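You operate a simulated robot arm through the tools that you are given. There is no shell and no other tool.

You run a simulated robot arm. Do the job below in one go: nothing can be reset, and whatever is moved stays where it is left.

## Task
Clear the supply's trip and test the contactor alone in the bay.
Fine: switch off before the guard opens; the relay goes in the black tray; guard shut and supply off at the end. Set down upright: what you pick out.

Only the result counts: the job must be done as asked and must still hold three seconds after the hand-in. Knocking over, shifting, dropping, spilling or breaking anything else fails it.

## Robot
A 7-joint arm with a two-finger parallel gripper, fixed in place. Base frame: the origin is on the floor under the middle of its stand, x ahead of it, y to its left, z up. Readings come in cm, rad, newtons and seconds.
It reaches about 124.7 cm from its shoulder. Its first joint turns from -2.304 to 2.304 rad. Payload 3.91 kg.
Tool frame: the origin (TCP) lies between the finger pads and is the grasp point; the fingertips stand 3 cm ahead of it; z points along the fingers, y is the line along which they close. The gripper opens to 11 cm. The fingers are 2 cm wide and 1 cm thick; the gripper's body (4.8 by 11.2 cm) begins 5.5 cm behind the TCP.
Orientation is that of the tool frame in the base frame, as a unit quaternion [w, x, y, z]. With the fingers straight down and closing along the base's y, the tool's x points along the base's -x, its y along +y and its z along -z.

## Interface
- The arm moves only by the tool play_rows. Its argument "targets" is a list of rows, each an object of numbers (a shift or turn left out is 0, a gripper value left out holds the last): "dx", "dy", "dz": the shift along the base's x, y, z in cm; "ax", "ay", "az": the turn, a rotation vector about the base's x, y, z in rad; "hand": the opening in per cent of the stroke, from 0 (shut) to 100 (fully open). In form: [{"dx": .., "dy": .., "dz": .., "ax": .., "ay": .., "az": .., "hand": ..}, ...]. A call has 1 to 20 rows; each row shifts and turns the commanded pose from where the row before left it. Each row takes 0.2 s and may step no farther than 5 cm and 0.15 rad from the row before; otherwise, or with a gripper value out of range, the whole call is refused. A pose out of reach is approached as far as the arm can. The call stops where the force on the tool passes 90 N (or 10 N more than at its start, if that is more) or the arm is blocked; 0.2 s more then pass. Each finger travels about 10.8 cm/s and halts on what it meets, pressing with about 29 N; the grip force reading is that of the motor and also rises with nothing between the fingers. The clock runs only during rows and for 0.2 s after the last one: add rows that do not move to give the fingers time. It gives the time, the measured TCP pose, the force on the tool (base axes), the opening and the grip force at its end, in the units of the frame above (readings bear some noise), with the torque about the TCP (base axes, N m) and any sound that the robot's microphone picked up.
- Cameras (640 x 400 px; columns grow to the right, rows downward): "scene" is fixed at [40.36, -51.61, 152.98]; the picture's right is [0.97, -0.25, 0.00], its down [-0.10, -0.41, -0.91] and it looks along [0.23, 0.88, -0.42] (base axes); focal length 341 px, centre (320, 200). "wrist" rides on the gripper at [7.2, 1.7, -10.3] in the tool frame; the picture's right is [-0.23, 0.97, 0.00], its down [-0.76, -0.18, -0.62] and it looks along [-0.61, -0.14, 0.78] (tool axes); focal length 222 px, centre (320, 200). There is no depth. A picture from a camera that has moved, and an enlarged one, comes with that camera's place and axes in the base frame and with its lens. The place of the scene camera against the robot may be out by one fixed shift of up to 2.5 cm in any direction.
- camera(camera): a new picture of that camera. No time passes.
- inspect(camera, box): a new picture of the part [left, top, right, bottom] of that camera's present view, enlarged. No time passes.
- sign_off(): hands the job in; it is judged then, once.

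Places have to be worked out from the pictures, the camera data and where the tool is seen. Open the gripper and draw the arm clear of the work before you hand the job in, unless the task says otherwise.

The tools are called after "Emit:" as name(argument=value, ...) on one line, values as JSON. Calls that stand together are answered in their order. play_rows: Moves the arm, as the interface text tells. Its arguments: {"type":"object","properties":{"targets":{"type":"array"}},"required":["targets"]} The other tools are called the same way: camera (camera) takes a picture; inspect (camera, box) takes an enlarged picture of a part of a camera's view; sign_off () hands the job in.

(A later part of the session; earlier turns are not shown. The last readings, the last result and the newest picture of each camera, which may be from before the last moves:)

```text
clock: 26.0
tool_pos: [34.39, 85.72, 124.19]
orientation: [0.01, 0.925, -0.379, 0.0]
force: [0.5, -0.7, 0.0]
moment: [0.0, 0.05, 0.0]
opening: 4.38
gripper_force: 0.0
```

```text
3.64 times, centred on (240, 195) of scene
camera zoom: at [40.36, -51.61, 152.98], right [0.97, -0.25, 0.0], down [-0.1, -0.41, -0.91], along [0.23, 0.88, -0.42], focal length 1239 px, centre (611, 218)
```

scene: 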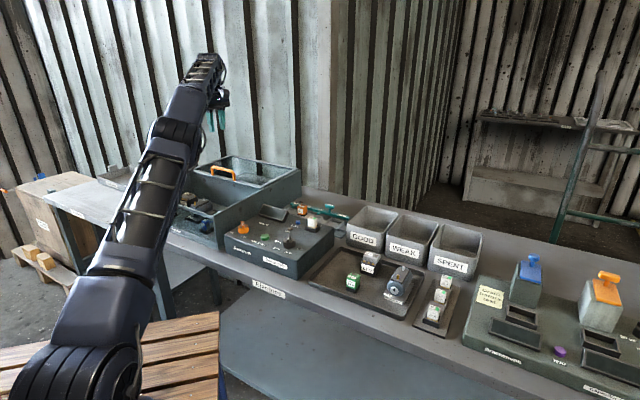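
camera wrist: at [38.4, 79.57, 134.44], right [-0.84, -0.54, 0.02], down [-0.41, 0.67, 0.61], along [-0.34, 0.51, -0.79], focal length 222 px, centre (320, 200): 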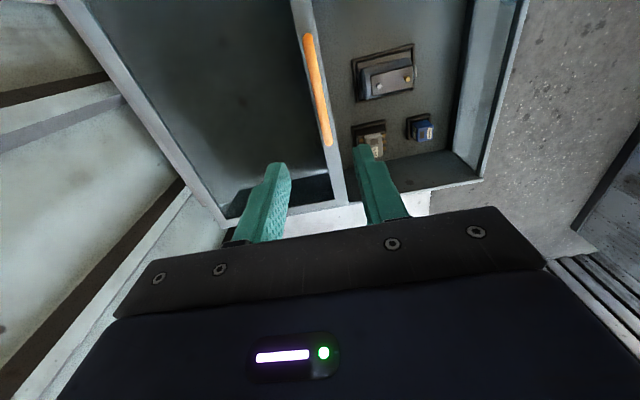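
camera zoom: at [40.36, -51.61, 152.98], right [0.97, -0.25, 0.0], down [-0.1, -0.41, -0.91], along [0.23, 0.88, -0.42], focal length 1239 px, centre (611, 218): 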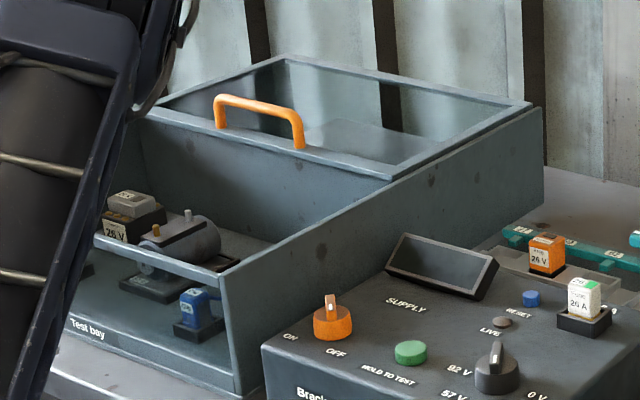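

I reposition with the camera above the front of the open bay to locate relay, contactor and motor exactly (and correct a 1° tilt left by the stop).

Emit:
play_rows(targets=[{"ax": 0.0185, "ay": -0.0077, "az": -0.0077}, {"dx": -1.27, "dy": -1.21, "dz": -0.4, "az": -0.1342}, {"dx": -1.27, "dy": -1.21, "dz": -0.4, "az": -0.1342}, {"dx": -1.27, "dy": -1.21, "dz": -0.4, "az": -0.1342}, {"dx": -1.27, "dy": -1.21, "dz": -0.4, "az": -0.1342}, {"dx": -1.27, "dy": -1.21, "dz": -0.4, "az": -0.1342}, {"dx": -1.27, "dy": -1.21, "dz": -0.4, "az": -0.1342}, {"dx": -1.27, "dy": -1.21, "dz": -0.4, "az": -0.1342}, {"dx": -1.27, "dy": -1.21, "dz": -0.4, "az": -0.1342}, {"dx": -1.27, "dy": -1.21, "dz": -0.4, "az": -0.1342}, {"dx": -1.27, "dy": -1.21, "dz": -0.4, "az": -0.1342}])

Emit:
camera(camera="wrist")

Emit:
inspect(camera="wrist", box=[200, 0, 460, 180])

```text
clock: 28.4
tool_pos: [21.62, 73.44, 120.22]
orientation: [0.0, -0.485, 0.874, -0.001]
force: [0.8, 0.4, 0.7]
moment: [0.01, -0.01, 0.0]
opening: 4.42
gripper_force: 0.2
```

```text
taken
camera wrist: at [16.39, 68.26, 130.49], right [-0.71, 0.71, 0.0], down [0.55, 0.55, 0.62], along [0.44, 0.44, -0.78], focal length 222 px, centre (320, 200)
```

wrist: 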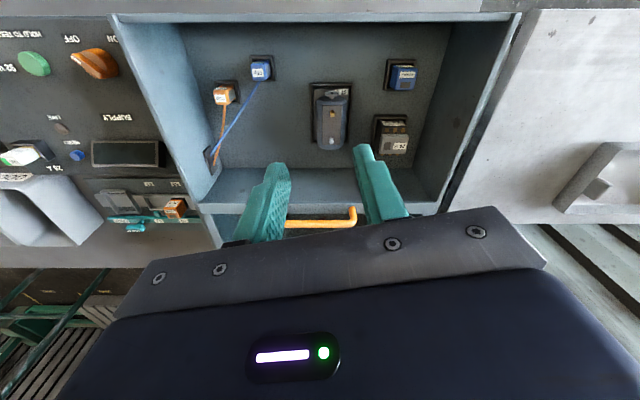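

```text
2.22 times, centred on (330, 90) of wrist
camera zoom: at [16.39, 68.26, 130.49], right [-0.71, 0.71, 0.0], down [0.55, 0.55, 0.62], along [0.44, 0.44, -0.78], focal length 494 px, centre (298, 444)
```

zoom: 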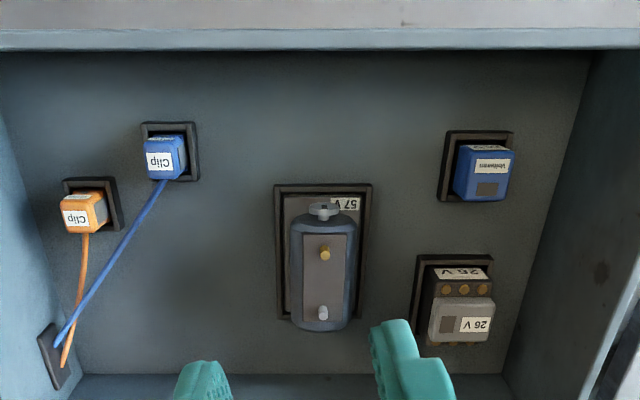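

The relay (blue), contactor (26 V) and motor (57 V, clips parked, so not wired) are clear. I zoom in on the relay to get its exact place and orientation.

Emit:
inspect(camera="wrist", box=[370, 40, 450, 100])

Emit:
inspect(camera="wrist", box=[300, 70, 430, 170])

Emit:
inspect(camera="scene", box=[150, 180, 250, 250])

```text
6.67 times, centred on (410, 70) of wrist
camera zoom: at [16.39, 68.26, 130.49], right [-0.71, 0.71, 0.0], down [0.55, 0.55, 0.62], along [0.44, 0.44, -0.78], focal length 1481 px, centre (-280, 1067)
```

zoom: 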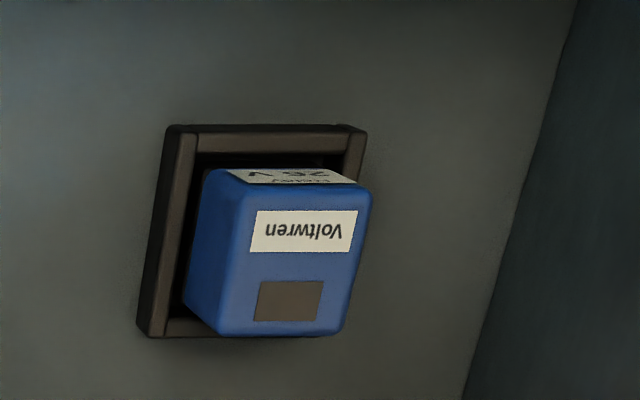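

```text
4.00 times, centred on (365, 120) of wrist
camera zoom: at [16.39, 68.26, 130.49], right [-0.71, 0.71, 0.0], down [0.55, 0.55, 0.62], along [0.44, 0.44, -0.78], focal length 888 px, centre (140, 520)
```

zoom: 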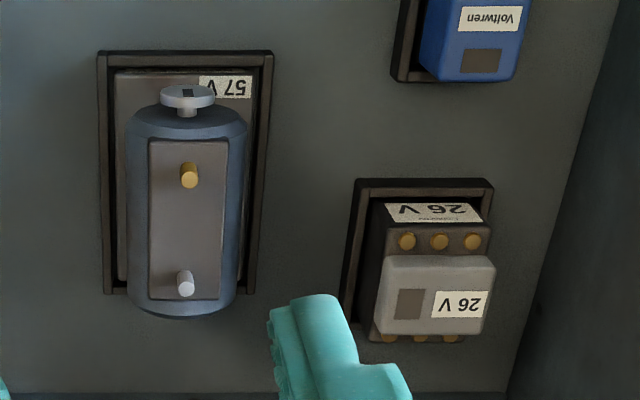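

```text
5.71 times, centred on (200, 215) of scene
camera zoom: at [40.36, -51.61, 152.98], right [0.97, -0.25, 0.0], down [-0.1, -0.41, -0.91], along [0.23, 0.88, -0.42], focal length 1946 px, centre (1006, 114)
```

zoom: 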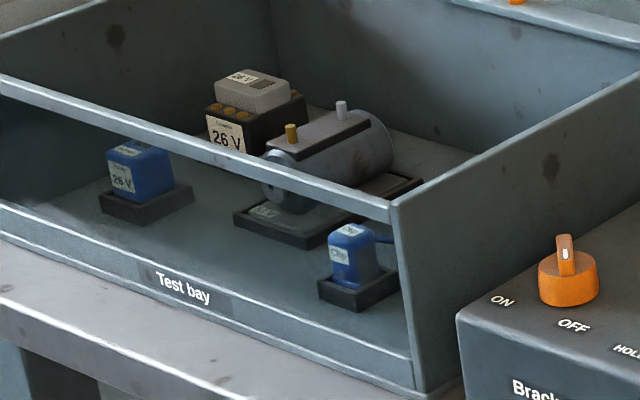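

The relay sits at about (12.1, 82.0), top at z ≈ 93.4, roughly 3 x 3 cm. I bring the hand over it, closing front-to-back so the camera stays inside the bay, and take another look before descending.

Emit:
play_rows(targets=[{"dx": -0.94, "dy": 0.865, "dz": -0.5, "az": 0.1343, "hand": 50}, {"dx": -0.94, "dy": 0.865, "dz": -0.5, "az": 0.1343}, {"dx": -0.94, "dy": 0.865, "dz": -0.5, "az": 0.1343}, {"dx": -0.94, "dy": 0.865, "dz": -0.5, "az": 0.1343}, {"dx": -0.94, "dy": 0.865, "dz": -0.5, "az": 0.1343}, {"dx": -0.94, "dy": 0.865, "dz": -0.5, "az": 0.1343}, {"dx": -0.94, "dy": 0.865, "dz": -0.5, "az": 0.1343}, {"dx": -0.94, "dy": 0.865, "dz": -0.5, "az": 0.1343}, {"dx": -0.94, "dy": 0.865, "dz": -0.5, "az": 0.1343}, {"dx": -0.94, "dy": 0.865, "dz": -0.5, "az": 0.1343}, {}])

Emit:
camera(camera="wrist")

Emit:
inspect(camera="wrist", box=[250, 80, 400, 200])

```text
clock: 30.8
tool_pos: [12.32, 82.27, 115.31]
orientation: [0.001, 0.924, -0.382, 0.0]
force: [0.4, -0.1, 0.3]
moment: [0.0, 0.04, 0.03]
opening: 5.51
gripper_force: 0.1
```

```text
taken
camera wrist: at [16.23, 75.98, 125.62], right [-0.85, -0.53, 0.0], down [-0.41, 0.66, 0.62], along [-0.33, 0.53, -0.78], focal length 222 px, centre (320, 200)
```

wrist: 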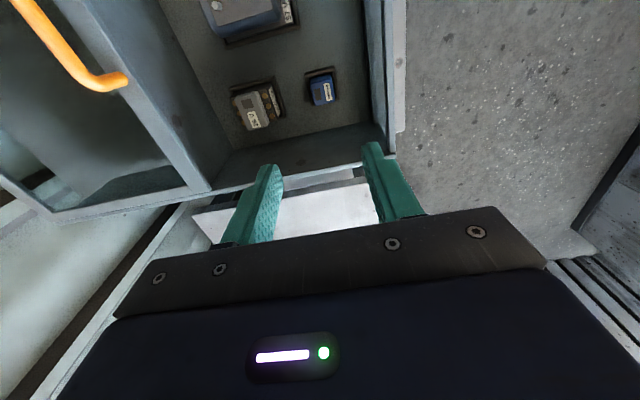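

```text
3.33 times, centred on (325, 140) of wrist
camera zoom: at [16.23, 75.98, 125.62], right [-0.85, -0.53, 0.0], down [-0.41, 0.66, 0.62], along [-0.33, 0.53, -0.78], focal length 740 px, centre (303, 400)
```

zoom: 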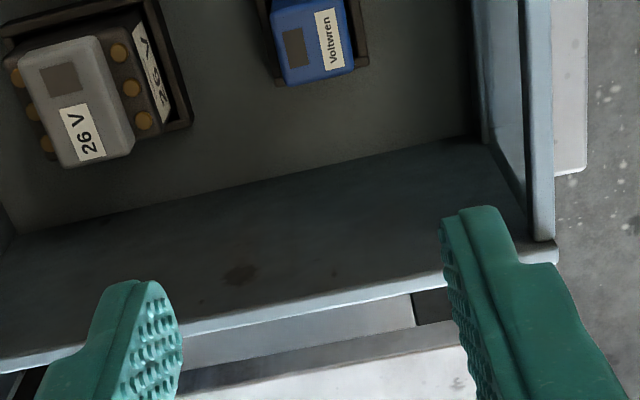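

Both views agree on the relay at about (11.95, 82.0). I shift slightly, descend part-way and re-check alignment.

Emit:
play_rows(targets=[{"dx": -0.3, "dy": -0.25, "dz": -3}, {"dz": -4}, {"dz": -4}, {}])

Emit:
camera(camera="wrist")

Emit:
inspect(camera="wrist", box=[250, 80, 400, 200])

Emit:
inspect(camera="scene", box=[130, 140, 260, 250])

```text
clock: 31.8
tool_pos: [12.15, 81.85, 104.3]
orientation: [0.0, 0.924, -0.382, 0.0]
force: [0.4, -0.3, -0.3]
moment: [-0.02, 0.01, -0.03]
opening: 5.52
gripper_force: 0.0
```

```text
taken
camera wrist: at [16.05, 75.56, 114.49], right [-0.85, -0.53, 0.0], down [-0.41, 0.66, 0.62], along [-0.33, 0.53, -0.78], focal length 222 px, centre (320, 200)
```

wrist: 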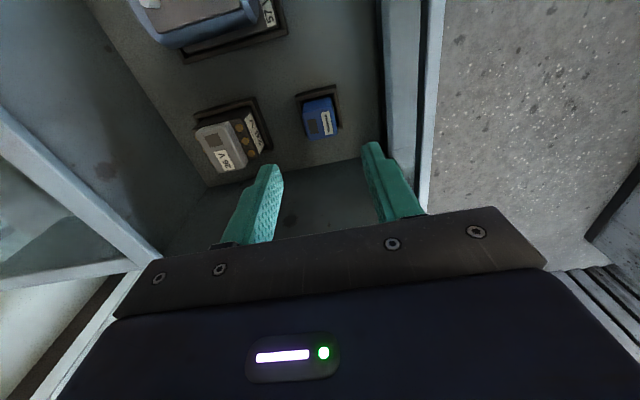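

```text
3.33 times, centred on (325, 140) of wrist
camera zoom: at [16.05, 75.56, 114.49], right [-0.85, -0.53, 0.0], down [-0.41, 0.66, 0.62], along [-0.33, 0.53, -0.78], focal length 740 px, centre (303, 400)
```

zoom: 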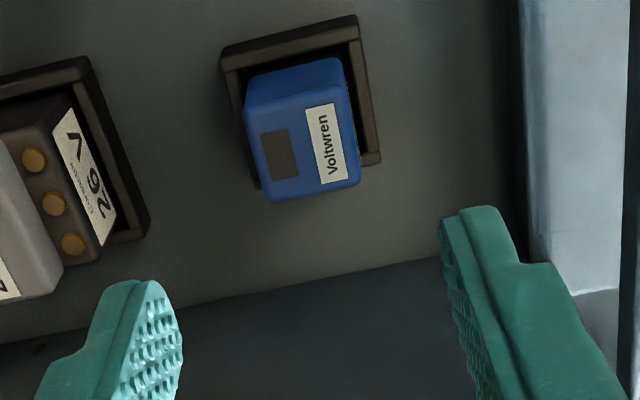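

```text
3.64 times, centred on (195, 195) of scene
camera zoom: at [40.36, -51.61, 152.98], right [0.97, -0.25, 0.0], down [-0.1, -0.41, -0.91], along [0.23, 0.88, -0.42], focal length 1239 px, centre (774, 218)
```

zoom: 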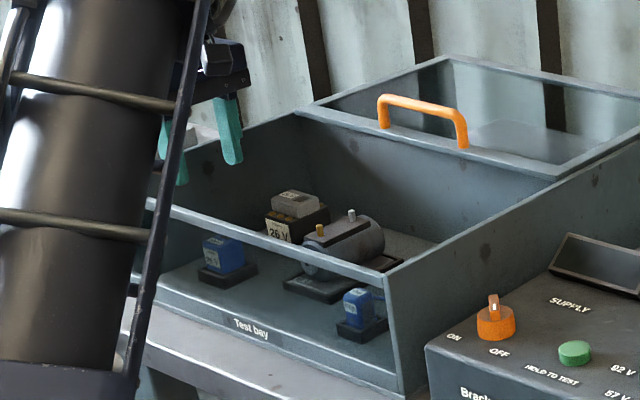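

Alignment is good (relay at (11.9, 82.0) versus hand at (12.15, 81.85)). I make the small correction, descend to TCP z ≈ 94.4 and close on the relay.

Emit:
play_rows(targets=[{"dx": -0.22, "dy": 0.1, "dz": -4}, {"dz": -3}, {"dz": -2}, {"dz": -0.9}, {}, {"hand": 0}, {}, {}])

Emit:
camera(camera="wrist")

Emit:
inspect(camera="wrist", box=[250, 80, 400, 200])

```text
clock: 33.6
tool_pos: [11.85, 82.12, 94.38]
orientation: [-0.001, 0.924, -0.382, 0.001]
force: [0.4, 0.3, -0.2]
moment: [-0.01, 0.03, -0.02]
opening: 2.9
gripper_force: 29.3
```

```text
taken
camera wrist: at [15.72, 75.85, 104.62], right [-0.85, -0.53, 0.0], down [-0.41, 0.66, 0.62], along [-0.33, 0.53, -0.78], focal length 222 px, centre (320, 200)
```

wrist: 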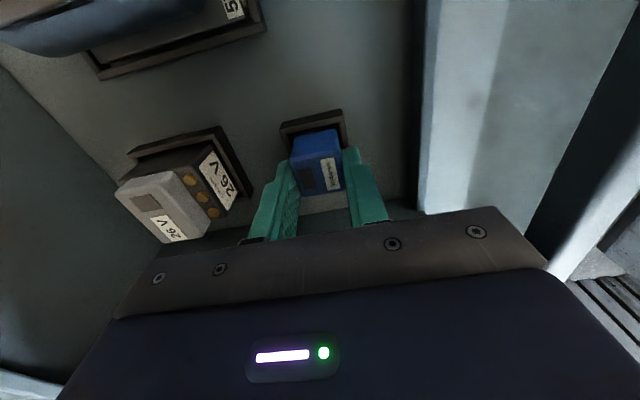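

```text
3.33 times, centred on (325, 140) of wrist
camera zoom: at [15.72, 75.85, 104.62], right [-0.85, -0.53, 0.0], down [-0.41, 0.66, 0.62], along [-0.33, 0.53, -0.78], focal length 740 px, centre (303, 400)
```

zoom: 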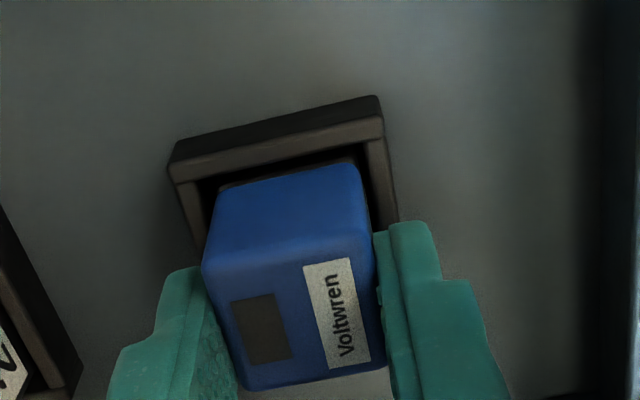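

The relay is held (2.90 cm opening). I lift it straight up out of its socket.

Emit:
play_rows(targets=[{"dz": 0.5}, {"dz": 1}, {"dz": 1.5}, {"dz": 2}, {"dz": 3}, {"dz": 4}, {"dz": 4}, {"dz": 4}])

Emit:
camera(camera="wrist")

Emit:
inspect(camera="scene", box=[130, 130, 260, 250])

```text
clock: 35.4
tool_pos: [11.82, 82.07, 114.18]
orientation: [0.001, 0.924, -0.382, 0.001]
force: [0.7, 0.2, 0.2]
moment: [0.0, 0.01, 0.03]
opening: 0.0
gripper_force: 29.2
```

```text
taken
camera wrist: at [15.7, 75.69, 124.44], right [-0.85, -0.53, 0.0], down [-0.41, 0.66, 0.62], along [-0.33, 0.53, -0.78], focal length 222 px, centre (320, 200)
```

wrist: 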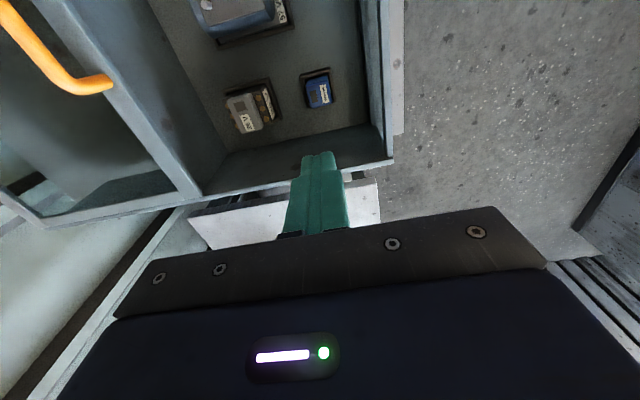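

```text
3.33 times, centred on (195, 190) of scene
camera zoom: at [40.36, -51.61, 152.98], right [0.97, -0.25, 0.0], down [-0.1, -0.41, -0.91], along [0.23, 0.88, -0.42], focal length 1135 px, centre (737, 233)
```

zoom: 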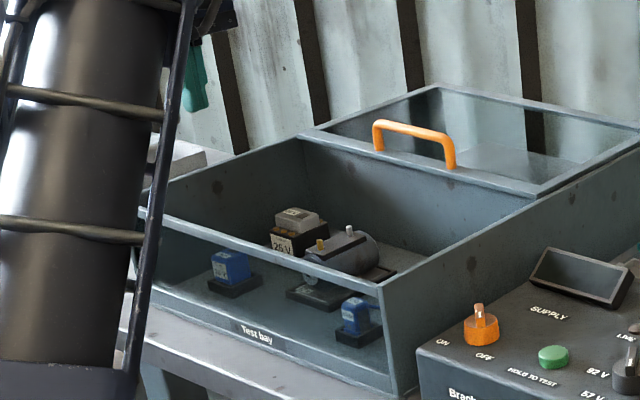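

The hand is empty: the relay slipped out of the grip and is still in its socket, apparently unmoved. I reopen, go back down a little deeper and will lift in small steps while reading the force.

Emit:
play_rows(targets=[{"hand": 50}, {}, {"dz": -4}, {"dz": -4}, {"dz": -4}, {"dz": -4}, {"dz": -3}, {"dz": -1}, {"dz": -0.2}, {"dz": -0.2}, {}])

Emit:
camera(camera="wrist")

Emit:
inspect(camera="wrist", box=[250, 80, 400, 200])

```text
clock: 37.8
tool_pos: [11.8, 81.95, 94.03]
orientation: [0.0, 0.924, -0.382, 0.0]
force: [-0.1, 0.2, 0.0]
moment: [-0.03, 0.01, 0.0]
opening: 5.51
gripper_force: 0.0
```

```text
taken
camera wrist: at [15.67, 75.73, 104.3], right [-0.85, -0.53, 0.0], down [-0.41, 0.66, 0.62], along [-0.33, 0.53, -0.78], focal length 222 px, centre (320, 200)
```

wrist: 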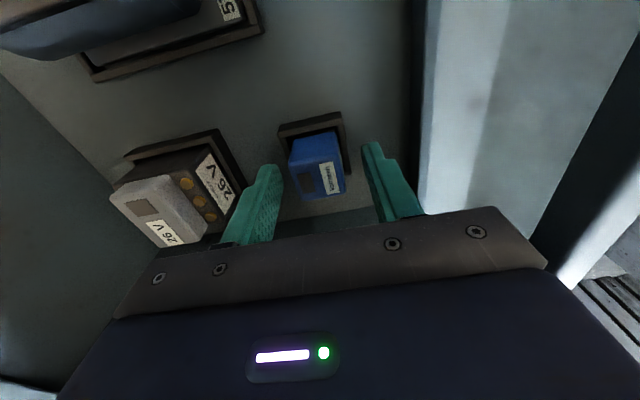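

```text
3.33 times, centred on (325, 140) of wrist
camera zoom: at [15.67, 75.73, 104.3], right [-0.85, -0.53, 0.0], down [-0.41, 0.66, 0.62], along [-0.33, 0.53, -0.78], focal length 740 px, centre (303, 400)
```

zoom: 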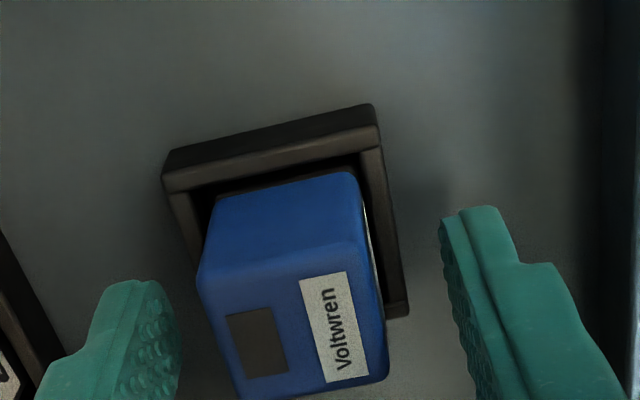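

There is more room than I took: the socket rim is at about z 89.8 and the relay top at 93. I go 0.7 cm lower, close, and lift by small steps.

Emit:
play_rows(targets=[{"dz": -0.3}, {"dz": -0.2}, {"dz": -0.2}, {}, {"hand": 0}, {}, {}, {"dz": 0.15}])

```text
clock: 39.6
tool_pos: [11.71, 82.12, 93.39]
orientation: [0.0, 0.924, -0.382, 0.001]
force: [-1.3, 1.4, -1.9]
moment: [0.09, 0.05, -0.01]
opening: 2.94
gripper_force: 28.8
```

The relay is gripped deeper (2.94 cm). I raise by small steps and watch the vertical force.

Emit:
play_rows(targets=[{"dz": 0.2}, {"dz": 0.2}])

```text
clock: 40.2
tool_pos: [11.85, 82.15, 93.81]
orientation: [0.0, 0.924, -0.383, 0.001]
force: [0.0, -1.1, -1.0]
moment: [0.0, 0.0, -0.02]
opening: 2.97
gripper_force: 29.6
```

Almost no resistance; I check whether the relay is rising with the hand or slipping.

Emit:
inspect(camera="wrist", box=[250, 80, 400, 200])

```text
3.33 times, centred on (325, 140) of wrist
camera zoom: at [15.68, 75.76, 104.07], right [-0.85, -0.53, 0.0], down [-0.41, 0.66, 0.62], along [-0.33, 0.53, -0.78], focal length 740 px, centre (303, 400)
```

zoom: 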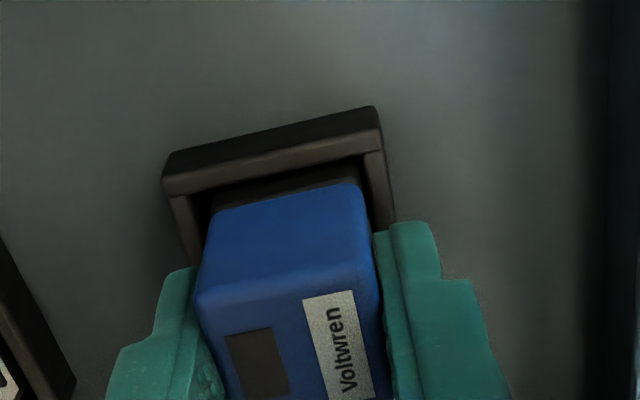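

The relay is now coming up with the hand. I keep lifting gently and check again.

Emit:
play_rows(targets=[{"dz": 0.3}, {"dz": 0.3}, {"dz": 0.4}, {"dz": 0.4}, {"dz": 0.5}])

Emit:
inspect(camera="wrist", box=[250, 80, 400, 200])

```text
clock: 41.4
tool_pos: [11.74, 82.11, 95.63]
orientation: [0.0, 0.924, -0.383, 0.0]
force: [0.2, -0.4, 0.5]
moment: [0.02, 0.01, -0.05]
opening: 2.94
gripper_force: 29.5
```

```text
3.33 times, centred on (325, 140) of wrist
camera zoom: at [15.71, 75.72, 105.91], right [-0.85, -0.53, 0.0], down [-0.41, 0.66, 0.62], along [-0.33, 0.53, -0.78], focal length 740 px, centre (303, 400)
```

zoom: 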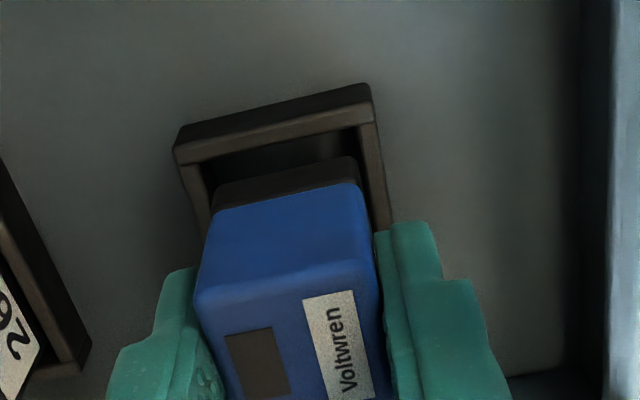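

The relay is clearly out of the rim and held steadily. I lift it to carrying height with moderate steps.

Emit:
play_rows(targets=[{"dz": 0.8}, {"dz": 1}, {"dz": 1.5}, {"dz": 2}, {"dz": 2}, {"dz": 2}, {"dz": 2}, {"dz": 2}, {"dz": 2}, {"dz": 2}, {"dz": 2}, {}])

Emit:
camera(camera="wrist")

```text
clock: 44.0
tool_pos: [11.59, 82.06, 114.84]
orientation: [0.0, 0.924, -0.383, 0.0]
force: [-0.4, -0.6, -0.6]
moment: [-0.01, 0.01, 0.04]
opening: 2.95
gripper_force: 28.4
```

```text
taken
camera wrist: at [15.62, 75.72, 125.22], right [-0.85, -0.53, 0.0], down [-0.41, 0.66, 0.62], along [-0.33, 0.53, -0.78], focal length 222 px, centre (320, 200)
```

wrist: 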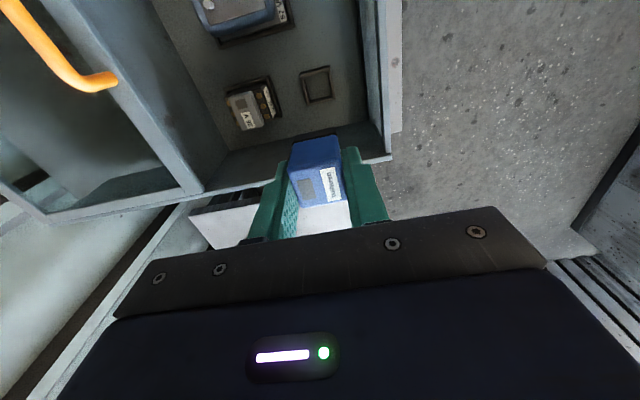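

The relay is firmly held and its socket is empty. I carry it at z ≈ 115 along the bench towards the black tray, turning the hand to 45°.

Emit:
play_rows(targets=[{"dx": 2.19, "dy": -1.987, "az": -0.0604}, {"dx": 2.19, "dy": -1.987, "az": -0.0604}, {"dx": 2.19, "dy": -1.987, "az": -0.0604}, {"dx": 2.19, "dy": -1.987, "az": -0.0604}, {"dx": 2.19, "dy": -1.987, "az": -0.0604}, {"dx": 2.19, "dy": -1.987, "az": -0.0604}, {"dx": 2.19, "dy": -1.987, "az": -0.0604}, {"dx": 2.19, "dy": -1.987, "az": -0.0604}, {"dx": 2.19, "dy": -1.987, "az": -0.0604}, {"dx": 2.19, "dy": -1.987, "az": -0.0604}, {"dx": 2.19, "dy": -1.987, "az": -0.0604}, {"dx": 2.19, "dy": -1.987, "az": -0.0604}, {"dx": 2.19, "dy": -1.987, "az": -0.0604}])

Emit:
play_rows(targets=[{"dx": 2.19, "dy": -1.987, "az": -0.0604}, {"dx": 2.19, "dy": -1.987, "az": -0.0604}, {"dx": 2.19, "dy": -1.987, "az": -0.0604}, {"dx": 2.19, "dy": -1.987, "az": -0.0604}, {"dx": 2.19, "dy": -1.987, "az": -0.0604}, {"dx": 2.19, "dy": -1.987, "az": -0.0604}, {"dx": 2.19, "dy": -1.987, "az": -0.0604}, {"dx": 2.19, "dy": -1.987, "az": -0.0604}, {"dx": 2.19, "dy": -1.987, "az": -0.0604}, {"dx": 2.19, "dy": -1.987, "az": -0.0604}, {"dx": 2.19, "dy": -1.987, "az": -0.0604}, {"dx": 2.19, "dy": -1.987, "az": -0.0604}, {"dx": 2.19, "dy": -1.987, "az": -0.0604}, {}])

Emit:
camera(camera="wrist")

Emit:
camera(camera="scene")

```text
clock: 46.8
tool_pos: [40.27, 56.22, 115.14]
orientation: [0.001, 0.707, -0.707, 0.001]
force: [-0.5, 0.2, -0.6]
moment: [-0.01, -0.04, -0.03]
opening: 2.92
gripper_force: 29.1
```

```text
clock: 49.8
tool_pos: [68.66, 30.31, 114.78]
orientation: [0.0, -0.383, 0.924, 0.0]
force: [0.0, 0.3, -0.7]
moment: [0.02, 0.0, 0.0]
opening: 2.93
gripper_force: 28.3
```

```text
taken
camera wrist: at [62.36, 26.41, 125.08], right [-0.53, 0.85, 0.0], down [0.66, 0.41, 0.62], along [0.53, 0.33, -0.78], focal length 222 px, centre (320, 200)
```

wrist: 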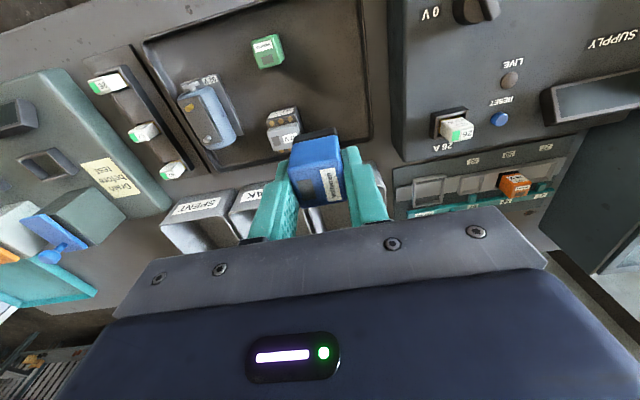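

```text
taken
```

scene: 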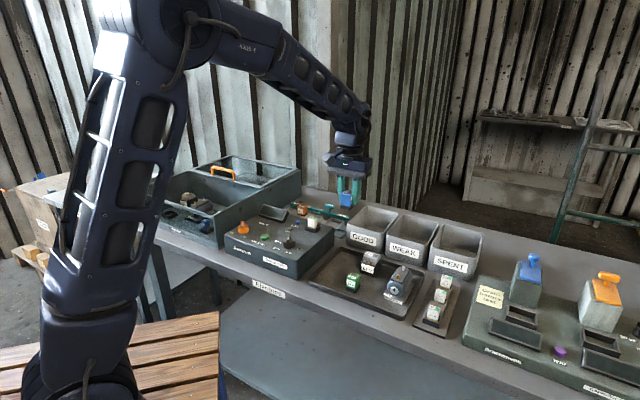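

I'm above the left part of the black tray. By projection the point under the hand is near pixel (320, 87) in the wrist view; I enlarge to verify it's free.

Emit:
inspect(camera="wrist", box=[220, 0, 400, 140])

```text
2.86 times, centred on (310, 70) of wrist
camera zoom: at [62.36, 26.41, 125.08], right [-0.53, 0.85, 0.0], down [0.66, 0.41, 0.62], along [0.53, 0.33, -0.78], focal length 635 px, centre (349, 571)
```

zoom: 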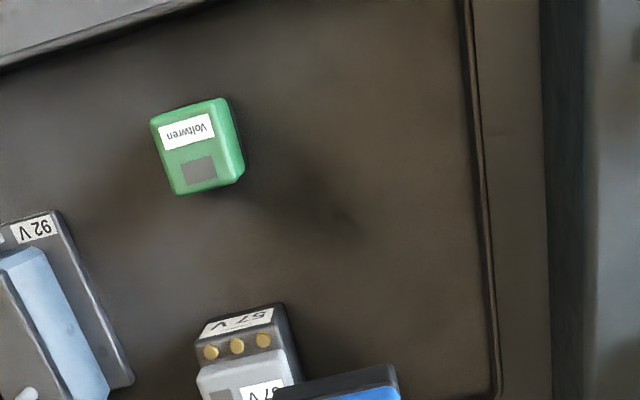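

The area under the hand is clear; I shift 1.8 cm further from the contactor and descend to just above the tray floor.

Emit:
play_rows(targets=[{"dx": -1.77, "dy": 0.35}, {"dz": -4}, {"dz": -4}, {"dz": -4}, {"dz": -3}, {"dz": -2}, {"dz": -2}, {"dz": -1}, {}])

Emit:
camera(camera="wrist")

Emit:
inspect(camera="scene", box=[290, 190, 430, 310])

```text
clock: 51.8
tool_pos: [66.87, 30.66, 95.14]
orientation: [0.0, -0.383, 0.924, 0.0]
force: [-0.5, -0.2, -0.9]
moment: [0.03, 0.04, 0.02]
opening: 2.94
gripper_force: 29.0
```

```text
taken
camera wrist: at [60.55, 26.81, 105.39], right [-0.53, 0.85, 0.0], down [0.66, 0.41, 0.62], along [0.53, 0.33, -0.78], focal length 222 px, centre (320, 200)
```

wrist: 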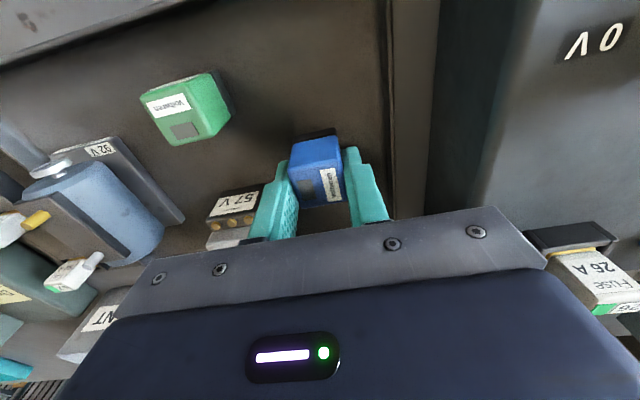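

```text
3.33 times, centred on (360, 250) of scene
camera zoom: at [40.36, -51.61, 152.98], right [0.97, -0.25, 0.0], down [-0.1, -0.41, -0.91], along [0.23, 0.88, -0.42], focal length 1135 px, centre (187, 33)
```

zoom: 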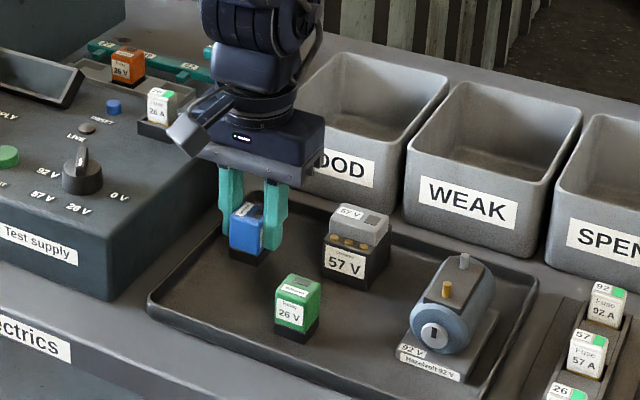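

The relay hovers over the free part of the tray, upright. I lower it in small steps watching for contact.

Emit:
play_rows(targets=[{"dz": -0.5}, {"dz": -0.5}, {"dz": -0.4}, {}])

```text
clock: 52.8
tool_pos: [66.92, 30.67, 93.6]
orientation: [-0.001, -0.383, 0.924, 0.0]
force: [0.0, 0.5, -0.4]
moment: [0.0, -0.03, -0.02]
opening: 2.94
gripper_force: 28.8
```

No contact yet at z 93.6; I keep lowering in smaller steps.

Emit:
play_rows(targets=[{"dz": -0.3}, {"dz": -0.2}, {}])

Emit:
inspect(camera="scene", box=[325, 225, 385, 275])

```text
clock: 53.6
tool_pos: [66.99, 30.54, 93.03]
orientation: [0.001, -0.383, 0.924, 0.0]
force: [-0.2, -0.1, -1.3]
moment: [-0.04, -0.06, 0.04]
opening: 2.96
gripper_force: 29.1
```

```text
8.00 times, centred on (355, 250) of scene
camera zoom: at [40.36, -51.61, 152.98], right [0.97, -0.25, 0.0], down [-0.1, -0.41, -0.91], along [0.23, 0.88, -0.42], focal length 2725 px, centre (40, -200)
```

zoom: 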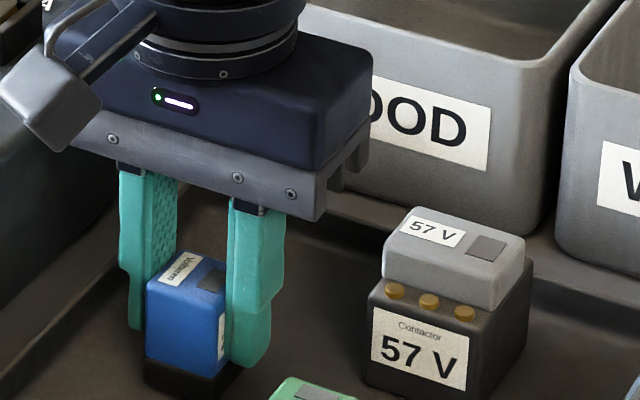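

Still free; I lower further by tiny steps until the floor is felt.

Emit:
play_rows(targets=[{"dz": -0.2}, {"dz": -0.2}, {}])

```text
clock: 54.4
tool_pos: [67.01, 30.65, 92.87]
orientation: [0.001, -0.384, 0.923, 0.0]
force: [-0.2, -2.0, 24.3]
moment: [0.01, -0.04, -0.04]
opening: 2.96
gripper_force: 28.6
```

Contact with the tray floor (24 N up). I ease off slightly and open the fingers, then lift straight up.

Emit:
play_rows(targets=[{"dz": 0.15}, {"hand": 48}, {}, {}, {"dz": 2}, {"dz": 4}, {"dz": 4}, {"dz": 4}, {"dz": 4}])

Emit:
camera(camera="wrist")

Emit:
inspect(camera="scene", box=[290, 190, 430, 310])

```text
clock: 56.4
tool_pos: [66.99, 30.56, 110.81]
orientation: [0.0, -0.382, 0.924, 0.0]
force: [-0.4, 1.0, -1.6]
moment: [0.0, -0.01, -0.01]
opening: 5.26
gripper_force: 0.1
```

```text
taken
camera wrist: at [60.62, 26.68, 121.05], right [-0.53, 0.85, 0.0], down [0.66, 0.41, 0.62], along [0.53, 0.33, -0.78], focal length 222 px, centre (320, 200)
```

wrist: 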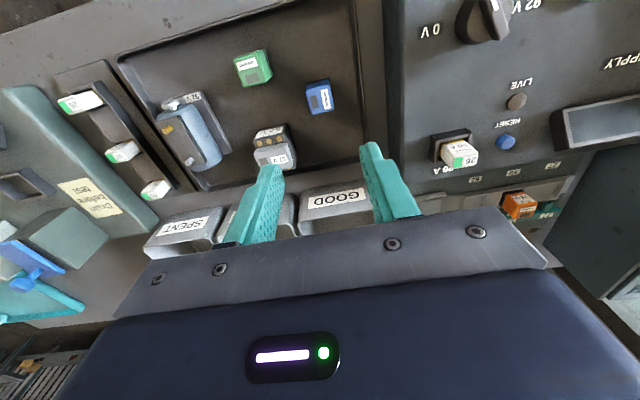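

```text
3.33 times, centred on (360, 250) of scene
camera zoom: at [40.36, -51.61, 152.98], right [0.97, -0.25, 0.0], down [-0.1, -0.41, -0.91], along [0.23, 0.88, -0.42], focal length 1135 px, centre (187, 33)
```

zoom: 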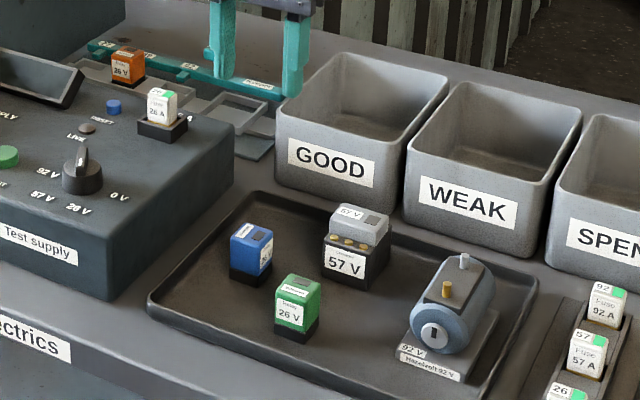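

The blue relay stands upright in the black tray and nothing else has moved. Next I return to the guard handle at its open position to shut the guard.

Emit:
play_rows(targets=[{"dz": 4, "hand": 50}, {"dz": 4}, {"dx": -1.491, "dy": 2.495, "az": 0.0714}, {"dx": -1.491, "dy": 2.495, "az": 0.0714}, {"dx": -1.491, "dy": 2.495, "az": 0.0714}, {"dx": -1.491, "dy": 2.495, "az": 0.0714}, {"dx": -1.491, "dy": 2.495, "az": 0.0714}, {"dx": -1.491, "dy": 2.495, "az": 0.0714}, {"dx": -1.491, "dy": 2.495, "az": 0.0714}, {"dx": -1.491, "dy": 2.495, "az": 0.0714}, {"dx": -1.491, "dy": 2.495, "az": 0.0714}, {"dx": -1.491, "dy": 2.495, "az": 0.0714}, {"dx": -1.491, "dy": 2.495, "az": 0.0714}])

Emit:
play_rows(targets=[{"dx": -1.491, "dy": 2.495, "az": 0.0714}, {"dx": -1.491, "dy": 2.495, "az": 0.0714}, {"dx": -1.491, "dy": 2.495, "az": 0.0714}, {"dx": -1.491, "dy": 2.495, "az": 0.0714}, {"dx": -1.491, "dy": 2.495, "az": 0.0714}, {"dx": -1.491, "dy": 2.495, "az": 0.0714}, {"dx": -1.491, "dy": 2.495, "az": 0.0714}, {"dx": -1.491, "dy": 2.495, "az": 0.0714}, {"dx": -1.491, "dy": 2.495, "az": 0.0714}, {"dx": -1.491, "dy": 2.495, "az": 0.0714}, {"dx": -1.491, "dy": 2.495, "az": 0.0714}, {}])

Emit:
camera(camera="wrist")

Emit:
camera(camera="scene")

```text
clock: 59.2
tool_pos: [50.5, 58.13, 118.89]
orientation: [0.0, 0.708, -0.707, -0.001]
force: [-0.2, -0.8, -0.3]
moment: [0.04, 0.01, -0.03]
opening: 5.5
gripper_force: 0.2
```

```text
clock: 61.8
tool_pos: [34.2, 85.75, 118.91]
orientation: [0.0, 0.924, -0.383, 0.0]
force: [0.4, -0.4, -0.8]
moment: [-0.02, -0.01, 0.03]
opening: 5.48
gripper_force: 0.1
```

```text
taken
camera wrist: at [38.19, 79.34, 129.26], right [-0.85, -0.53, 0.0], down [-0.41, 0.66, 0.62], along [-0.33, 0.53, -0.78], focal length 222 px, centre (320, 200)
```

wrist: 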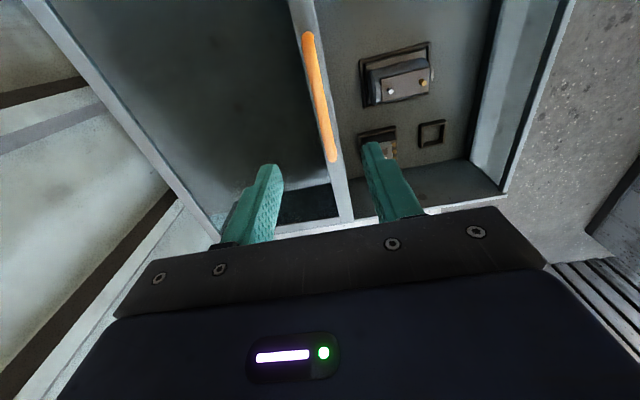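

```text
taken
```

scene: 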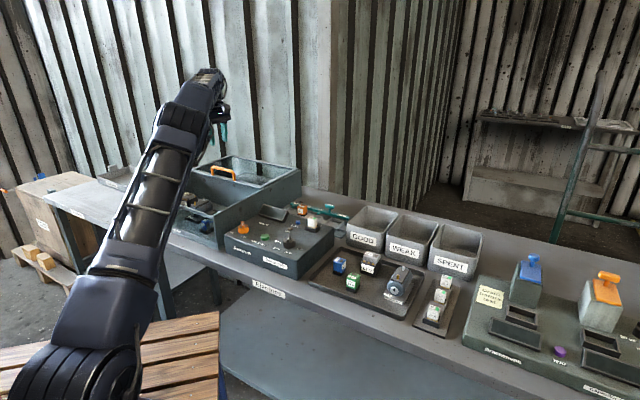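

The handle is at about (34.2, 85.1), v slightly in front of the hand. I shift, descend, grip it and pull the guard forward.

Emit:
play_rows(targets=[{"dx": -0.25, "dy": -0.3, "dz": -4}, {"dz": -4}, {"dz": -3}, {"dz": -1.4}, {}, {"hand": 0}, {}, {}])

Emit:
camera(camera="wrist")

```text
clock: 63.6
tool_pos: [33.94, 85.22, 106.52]
orientation: [0.0, 0.924, -0.382, 0.0]
force: [-0.6, -2.5, -1.2]
moment: [0.02, 0.07, -0.01]
opening: 1.18
gripper_force: 44.8
```

```text
taken
camera wrist: at [37.83, 79.0, 116.73], right [-0.85, -0.53, 0.0], down [-0.41, 0.66, 0.62], along [-0.33, 0.53, -0.78], focal length 222 px, centre (320, 200)
```

wrist: 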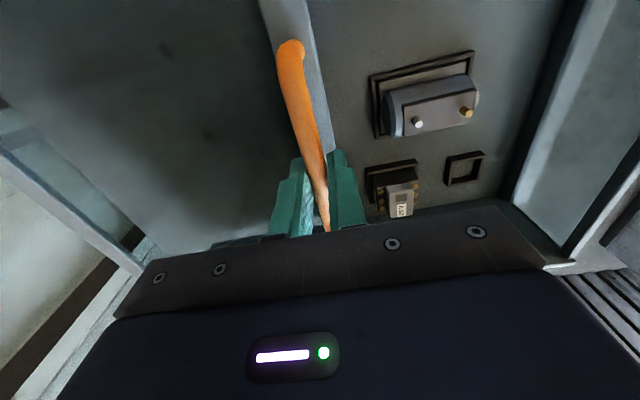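

The handle is gripped. I pull the guard forward about 23 cm first, then finish slowly to the stop.

Emit:
play_rows(targets=[{"dx": -1.4, "dy": -1.4}, {"dx": -1.4, "dy": -1.4}, {"dx": -1.4, "dy": -1.4}, {"dx": -1.4, "dy": -1.4}, {"dx": -1.4, "dy": -1.4}, {"dx": -1.4, "dy": -1.4}, {"dx": -1.4, "dy": -1.4}, {"dx": -1.4, "dy": -1.4}, {"dx": -1.4, "dy": -1.4}, {"dx": -1.4, "dy": -1.4}, {"dx": -1.4, "dy": -1.4}, {"dx": -0.8, "dy": -0.8}, {}])

Emit:
inspect(camera="scene", box=[130, 130, 290, 250])

```text
clock: 66.4
tool_pos: [17.75, 69.15, 106.4]
orientation: [0.0, 0.924, -0.383, 0.001]
force: [12.5, -13.3, -11.2]
moment: [0.1, 0.14, -0.05]
opening: 1.14
gripper_force: 45.1
```

```text
3.33 times, centred on (210, 190) of scene
camera zoom: at [40.36, -51.61, 152.98], right [0.97, -0.25, 0.0], down [-0.1, -0.41, -0.91], along [0.23, 0.88, -0.42], focal length 1135 px, centre (687, 233)
```

zoom: 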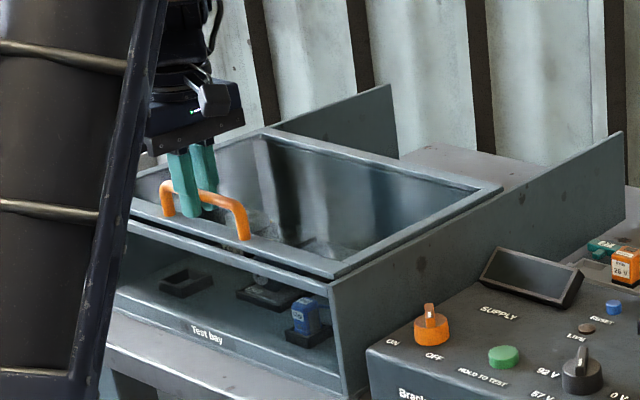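

Nearly closed; about 1 cm remains. I finish with small steps to the closed stop.

Emit:
play_rows(targets=[{"dx": -0.15, "dy": -0.35}, {"dx": -0.25, "dy": -0.25}, {"dx": -0.2, "dy": -0.2}, {"dx": -0.1, "dy": -0.1}, {}])

Emit:
inspect(camera="scene", box=[130, 130, 290, 250])

```text
clock: 67.6
tool_pos: [16.89, 68.18, 106.43]
orientation: [-0.001, 0.924, -0.382, 0.0]
force: [-4.8, 0.2, -10.2]
moment: [0.6, 0.59, -0.06]
opening: 1.15
gripper_force: 45.0
```

```text
3.33 times, centred on (210, 190) of scene
camera zoom: at [40.36, -51.61, 152.98], right [0.97, -0.25, 0.0], down [-0.1, -0.41, -0.91], along [0.23, 0.88, -0.42], focal length 1135 px, centre (687, 233)
```

zoom: 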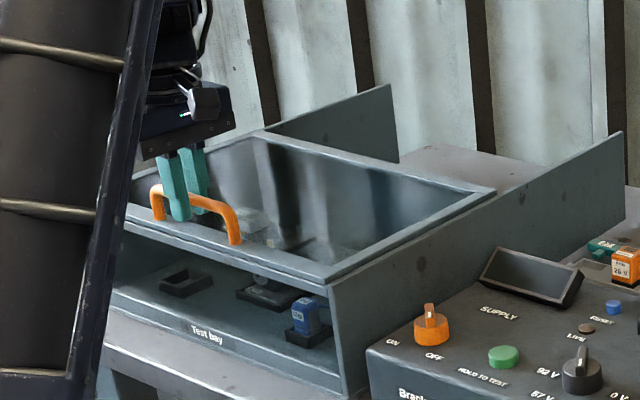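

It looks almost flush. I nudge it further until the stop pushes back.

Emit:
play_rows(targets=[{"dx": -0.12, "dy": -0.12}, {"dx": -0.12, "dy": -0.12}, {}])

```text
clock: 68.4
tool_pos: [16.62, 68.17, 106.47]
orientation: [0.0, 0.924, -0.382, 0.0]
force: [-10.4, 16.7, -8.9]
moment: [0.25, 0.23, -0.06]
opening: 1.16
gripper_force: 44.8
```

Little resistance along the slide yet, mostly side load. I correct the side load and push a bit more toward closed.

Emit:
play_rows(targets=[{"dx": -0.18, "dy": -0.02}, {"dx": -0.12, "dy": -0.12}, {"dx": -0.12, "dy": -0.12}, {}])

Emit:
inspect(camera="scene", box=[130, 130, 290, 250])

```text
clock: 69.4
tool_pos: [16.63, 68.09, 106.48]
orientation: [-0.003, 0.924, -0.383, 0.0]
force: [33.0, 67.0, 11.7]
moment: [0.52, -0.44, 0.24]
opening: 1.15
gripper_force: 44.7
```

```text
3.33 times, centred on (210, 190) of scene
camera zoom: at [40.36, -51.61, 152.98], right [0.97, -0.25, 0.0], down [-0.1, -0.41, -0.91], along [0.23, 0.88, -0.42], focal length 1135 px, centre (687, 233)
```

zoom: 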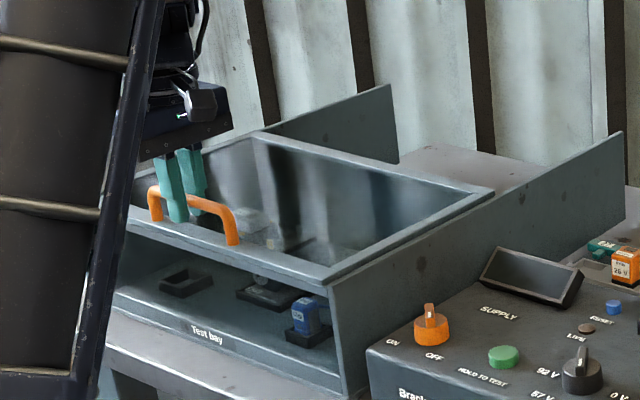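

The slide stop now pushes back (about 70 N), so the guard is fully shut. I ease off, release the handle and rise.

Emit:
play_rows(targets=[{"dx": 0.15, "dy": 0.15}, {"dx": 0.1, "dy": 0.1}, {"hand": 40}, {}, {"dz": 3}, {"dz": 4}, {"dz": 4}, {"dz": 4}])

Emit:
inspect(camera="scene", box=[130, 150, 290, 250])

Emit:
camera(camera="wrist")

```text
clock: 71.2
tool_pos: [16.61, 67.92, 121.31]
orientation: [0.0, 0.924, -0.383, 0.001]
force: [0.4, 0.7, 0.3]
moment: [-0.03, 0.0, 0.02]
opening: 4.38
gripper_force: 0.0
```

```text
4.00 times, centred on (210, 200) of scene
camera zoom: at [40.36, -51.61, 152.98], right [0.97, -0.25, 0.0], down [-0.1, -0.41, -0.91], along [0.23, 0.88, -0.42], focal length 1362 px, centre (760, 200)
```

zoom: 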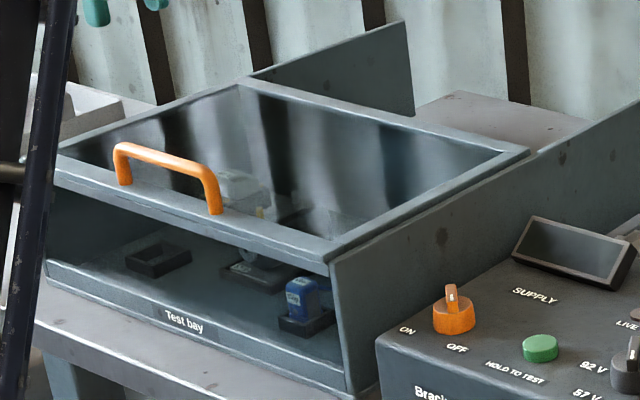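

```text
taken
camera wrist: at [20.56, 61.5, 131.69], right [-0.85, -0.53, 0.0], down [-0.41, 0.66, 0.62], along [-0.33, 0.53, -0.78], focal length 222 px, centre (320, 200)
```

wrist: 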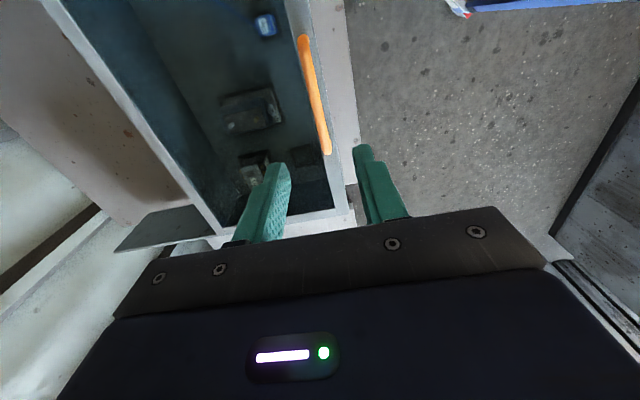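

The guard is shut. Now I go back over the switch knob (hand at 90°) to turn the supply on.

Emit:
play_rows(targets=[{"dx": 2.59, "dy": -1.935, "az": -0.0873, "hand": 38}, {"dx": 2.59, "dy": -1.935, "az": -0.0873}, {"dx": 2.59, "dy": -1.935, "az": -0.0873}, {"dx": 2.59, "dy": -1.935, "az": -0.0873}, {"dx": 2.59, "dy": -1.935, "az": -0.0873}, {"dx": 2.59, "dy": -1.935, "az": -0.0873}, {"dx": 2.59, "dy": -1.935, "az": -0.0873}, {"dx": 2.59, "dy": -1.935, "az": -0.0873}, {"dx": 2.59, "dy": -1.935, "az": -0.0873}, {"dz": -4.7}, {"dz": -4.7}, {}])

Emit:
camera(camera="wrist")

Emit:
inspect(camera="wrist", box=[280, 70, 360, 140])

```text
clock: 73.8
tool_pos: [39.91, 50.56, 112.07]
orientation: [0.0, -0.707, 0.707, 0.0]
force: [0.3, -0.8, 0.3]
moment: [0.0, 0.0, -0.01]
opening: 4.2
gripper_force: 0.1
```

```text
taken
camera wrist: at [38.19, 43.28, 122.17], right [-0.97, 0.23, 0.0], down [0.18, 0.76, 0.62], along [0.14, 0.61, -0.78], focal length 222 px, centre (320, 200)
```

wrist: 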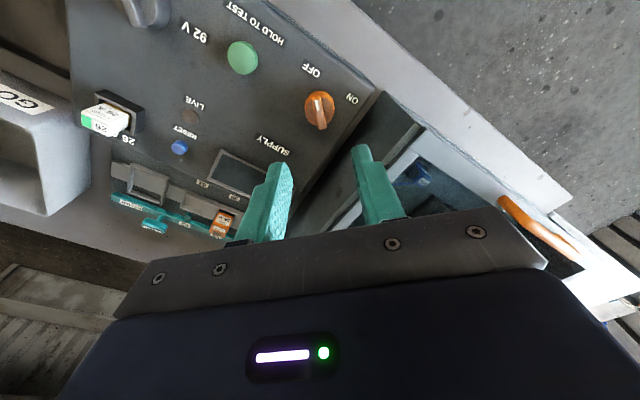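

```text
5.71 times, centred on (320, 105) of wrist
camera zoom: at [38.19, 43.28, 122.17], right [-0.97, 0.23, 0.0], down [0.18, 0.76, 0.62], along [0.14, 0.61, -0.78], focal length 1269 px, centre (320, 743)
```

zoom: 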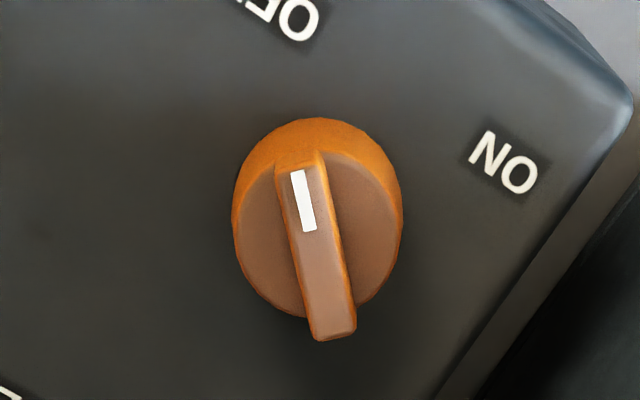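

The knob is centred under the hand with the mark at OFF. I descend, grip, and turn it -90° to ON.

Emit:
play_rows(targets=[{"dz": -4}, {"dz": -4}, {"dz": -2}, {"dz": -0.85}, {}, {"hand": 0}, {}, {}])

Emit:
play_rows(targets=[{"az": -0.131}, {"az": -0.131}, {"az": -0.131}, {"az": -0.131}, {"az": -0.131}, {"az": -0.131}, {"az": -0.131}, {"az": -0.131}, {"az": -0.131}, {"az": -0.131}, {"az": -0.131}, {"az": -0.131}, {}])

Emit:
inspect(camera="scene", box=[200, 150, 320, 250])

```text
clock: 75.6
tool_pos: [40.01, 50.58, 101.23]
orientation: [-0.001, -0.707, 0.707, 0.0]
force: [14.3, 0.6, -4.3]
moment: [0.33, -0.42, 0.0]
opening: 0.9
gripper_force: 45.3
```

```text
clock: 78.4
tool_pos: [40.0, 50.63, 101.16]
orientation: [-0.001, 0.002, 1.0, 0.0]
force: [20.2, 6.0, -15.7]
moment: [0.22, -1.41, 0.02]
opening: 0.92
gripper_force: 45.0
```

```text
4.00 times, centred on (260, 200) of scene
camera zoom: at [40.36, -51.61, 152.98], right [0.97, -0.25, 0.0], down [-0.1, -0.41, -0.91], along [0.23, 0.88, -0.42], focal length 1362 px, centre (560, 200)
```

zoom: 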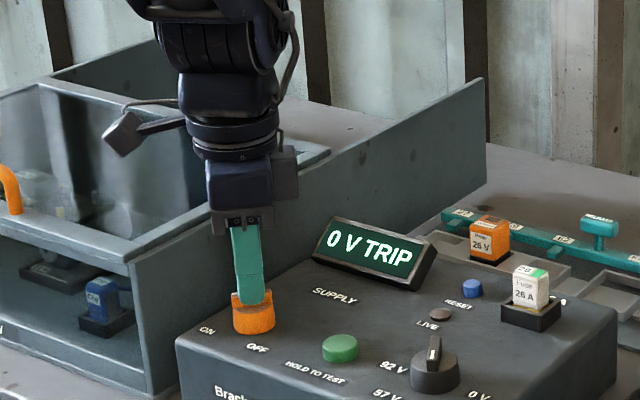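

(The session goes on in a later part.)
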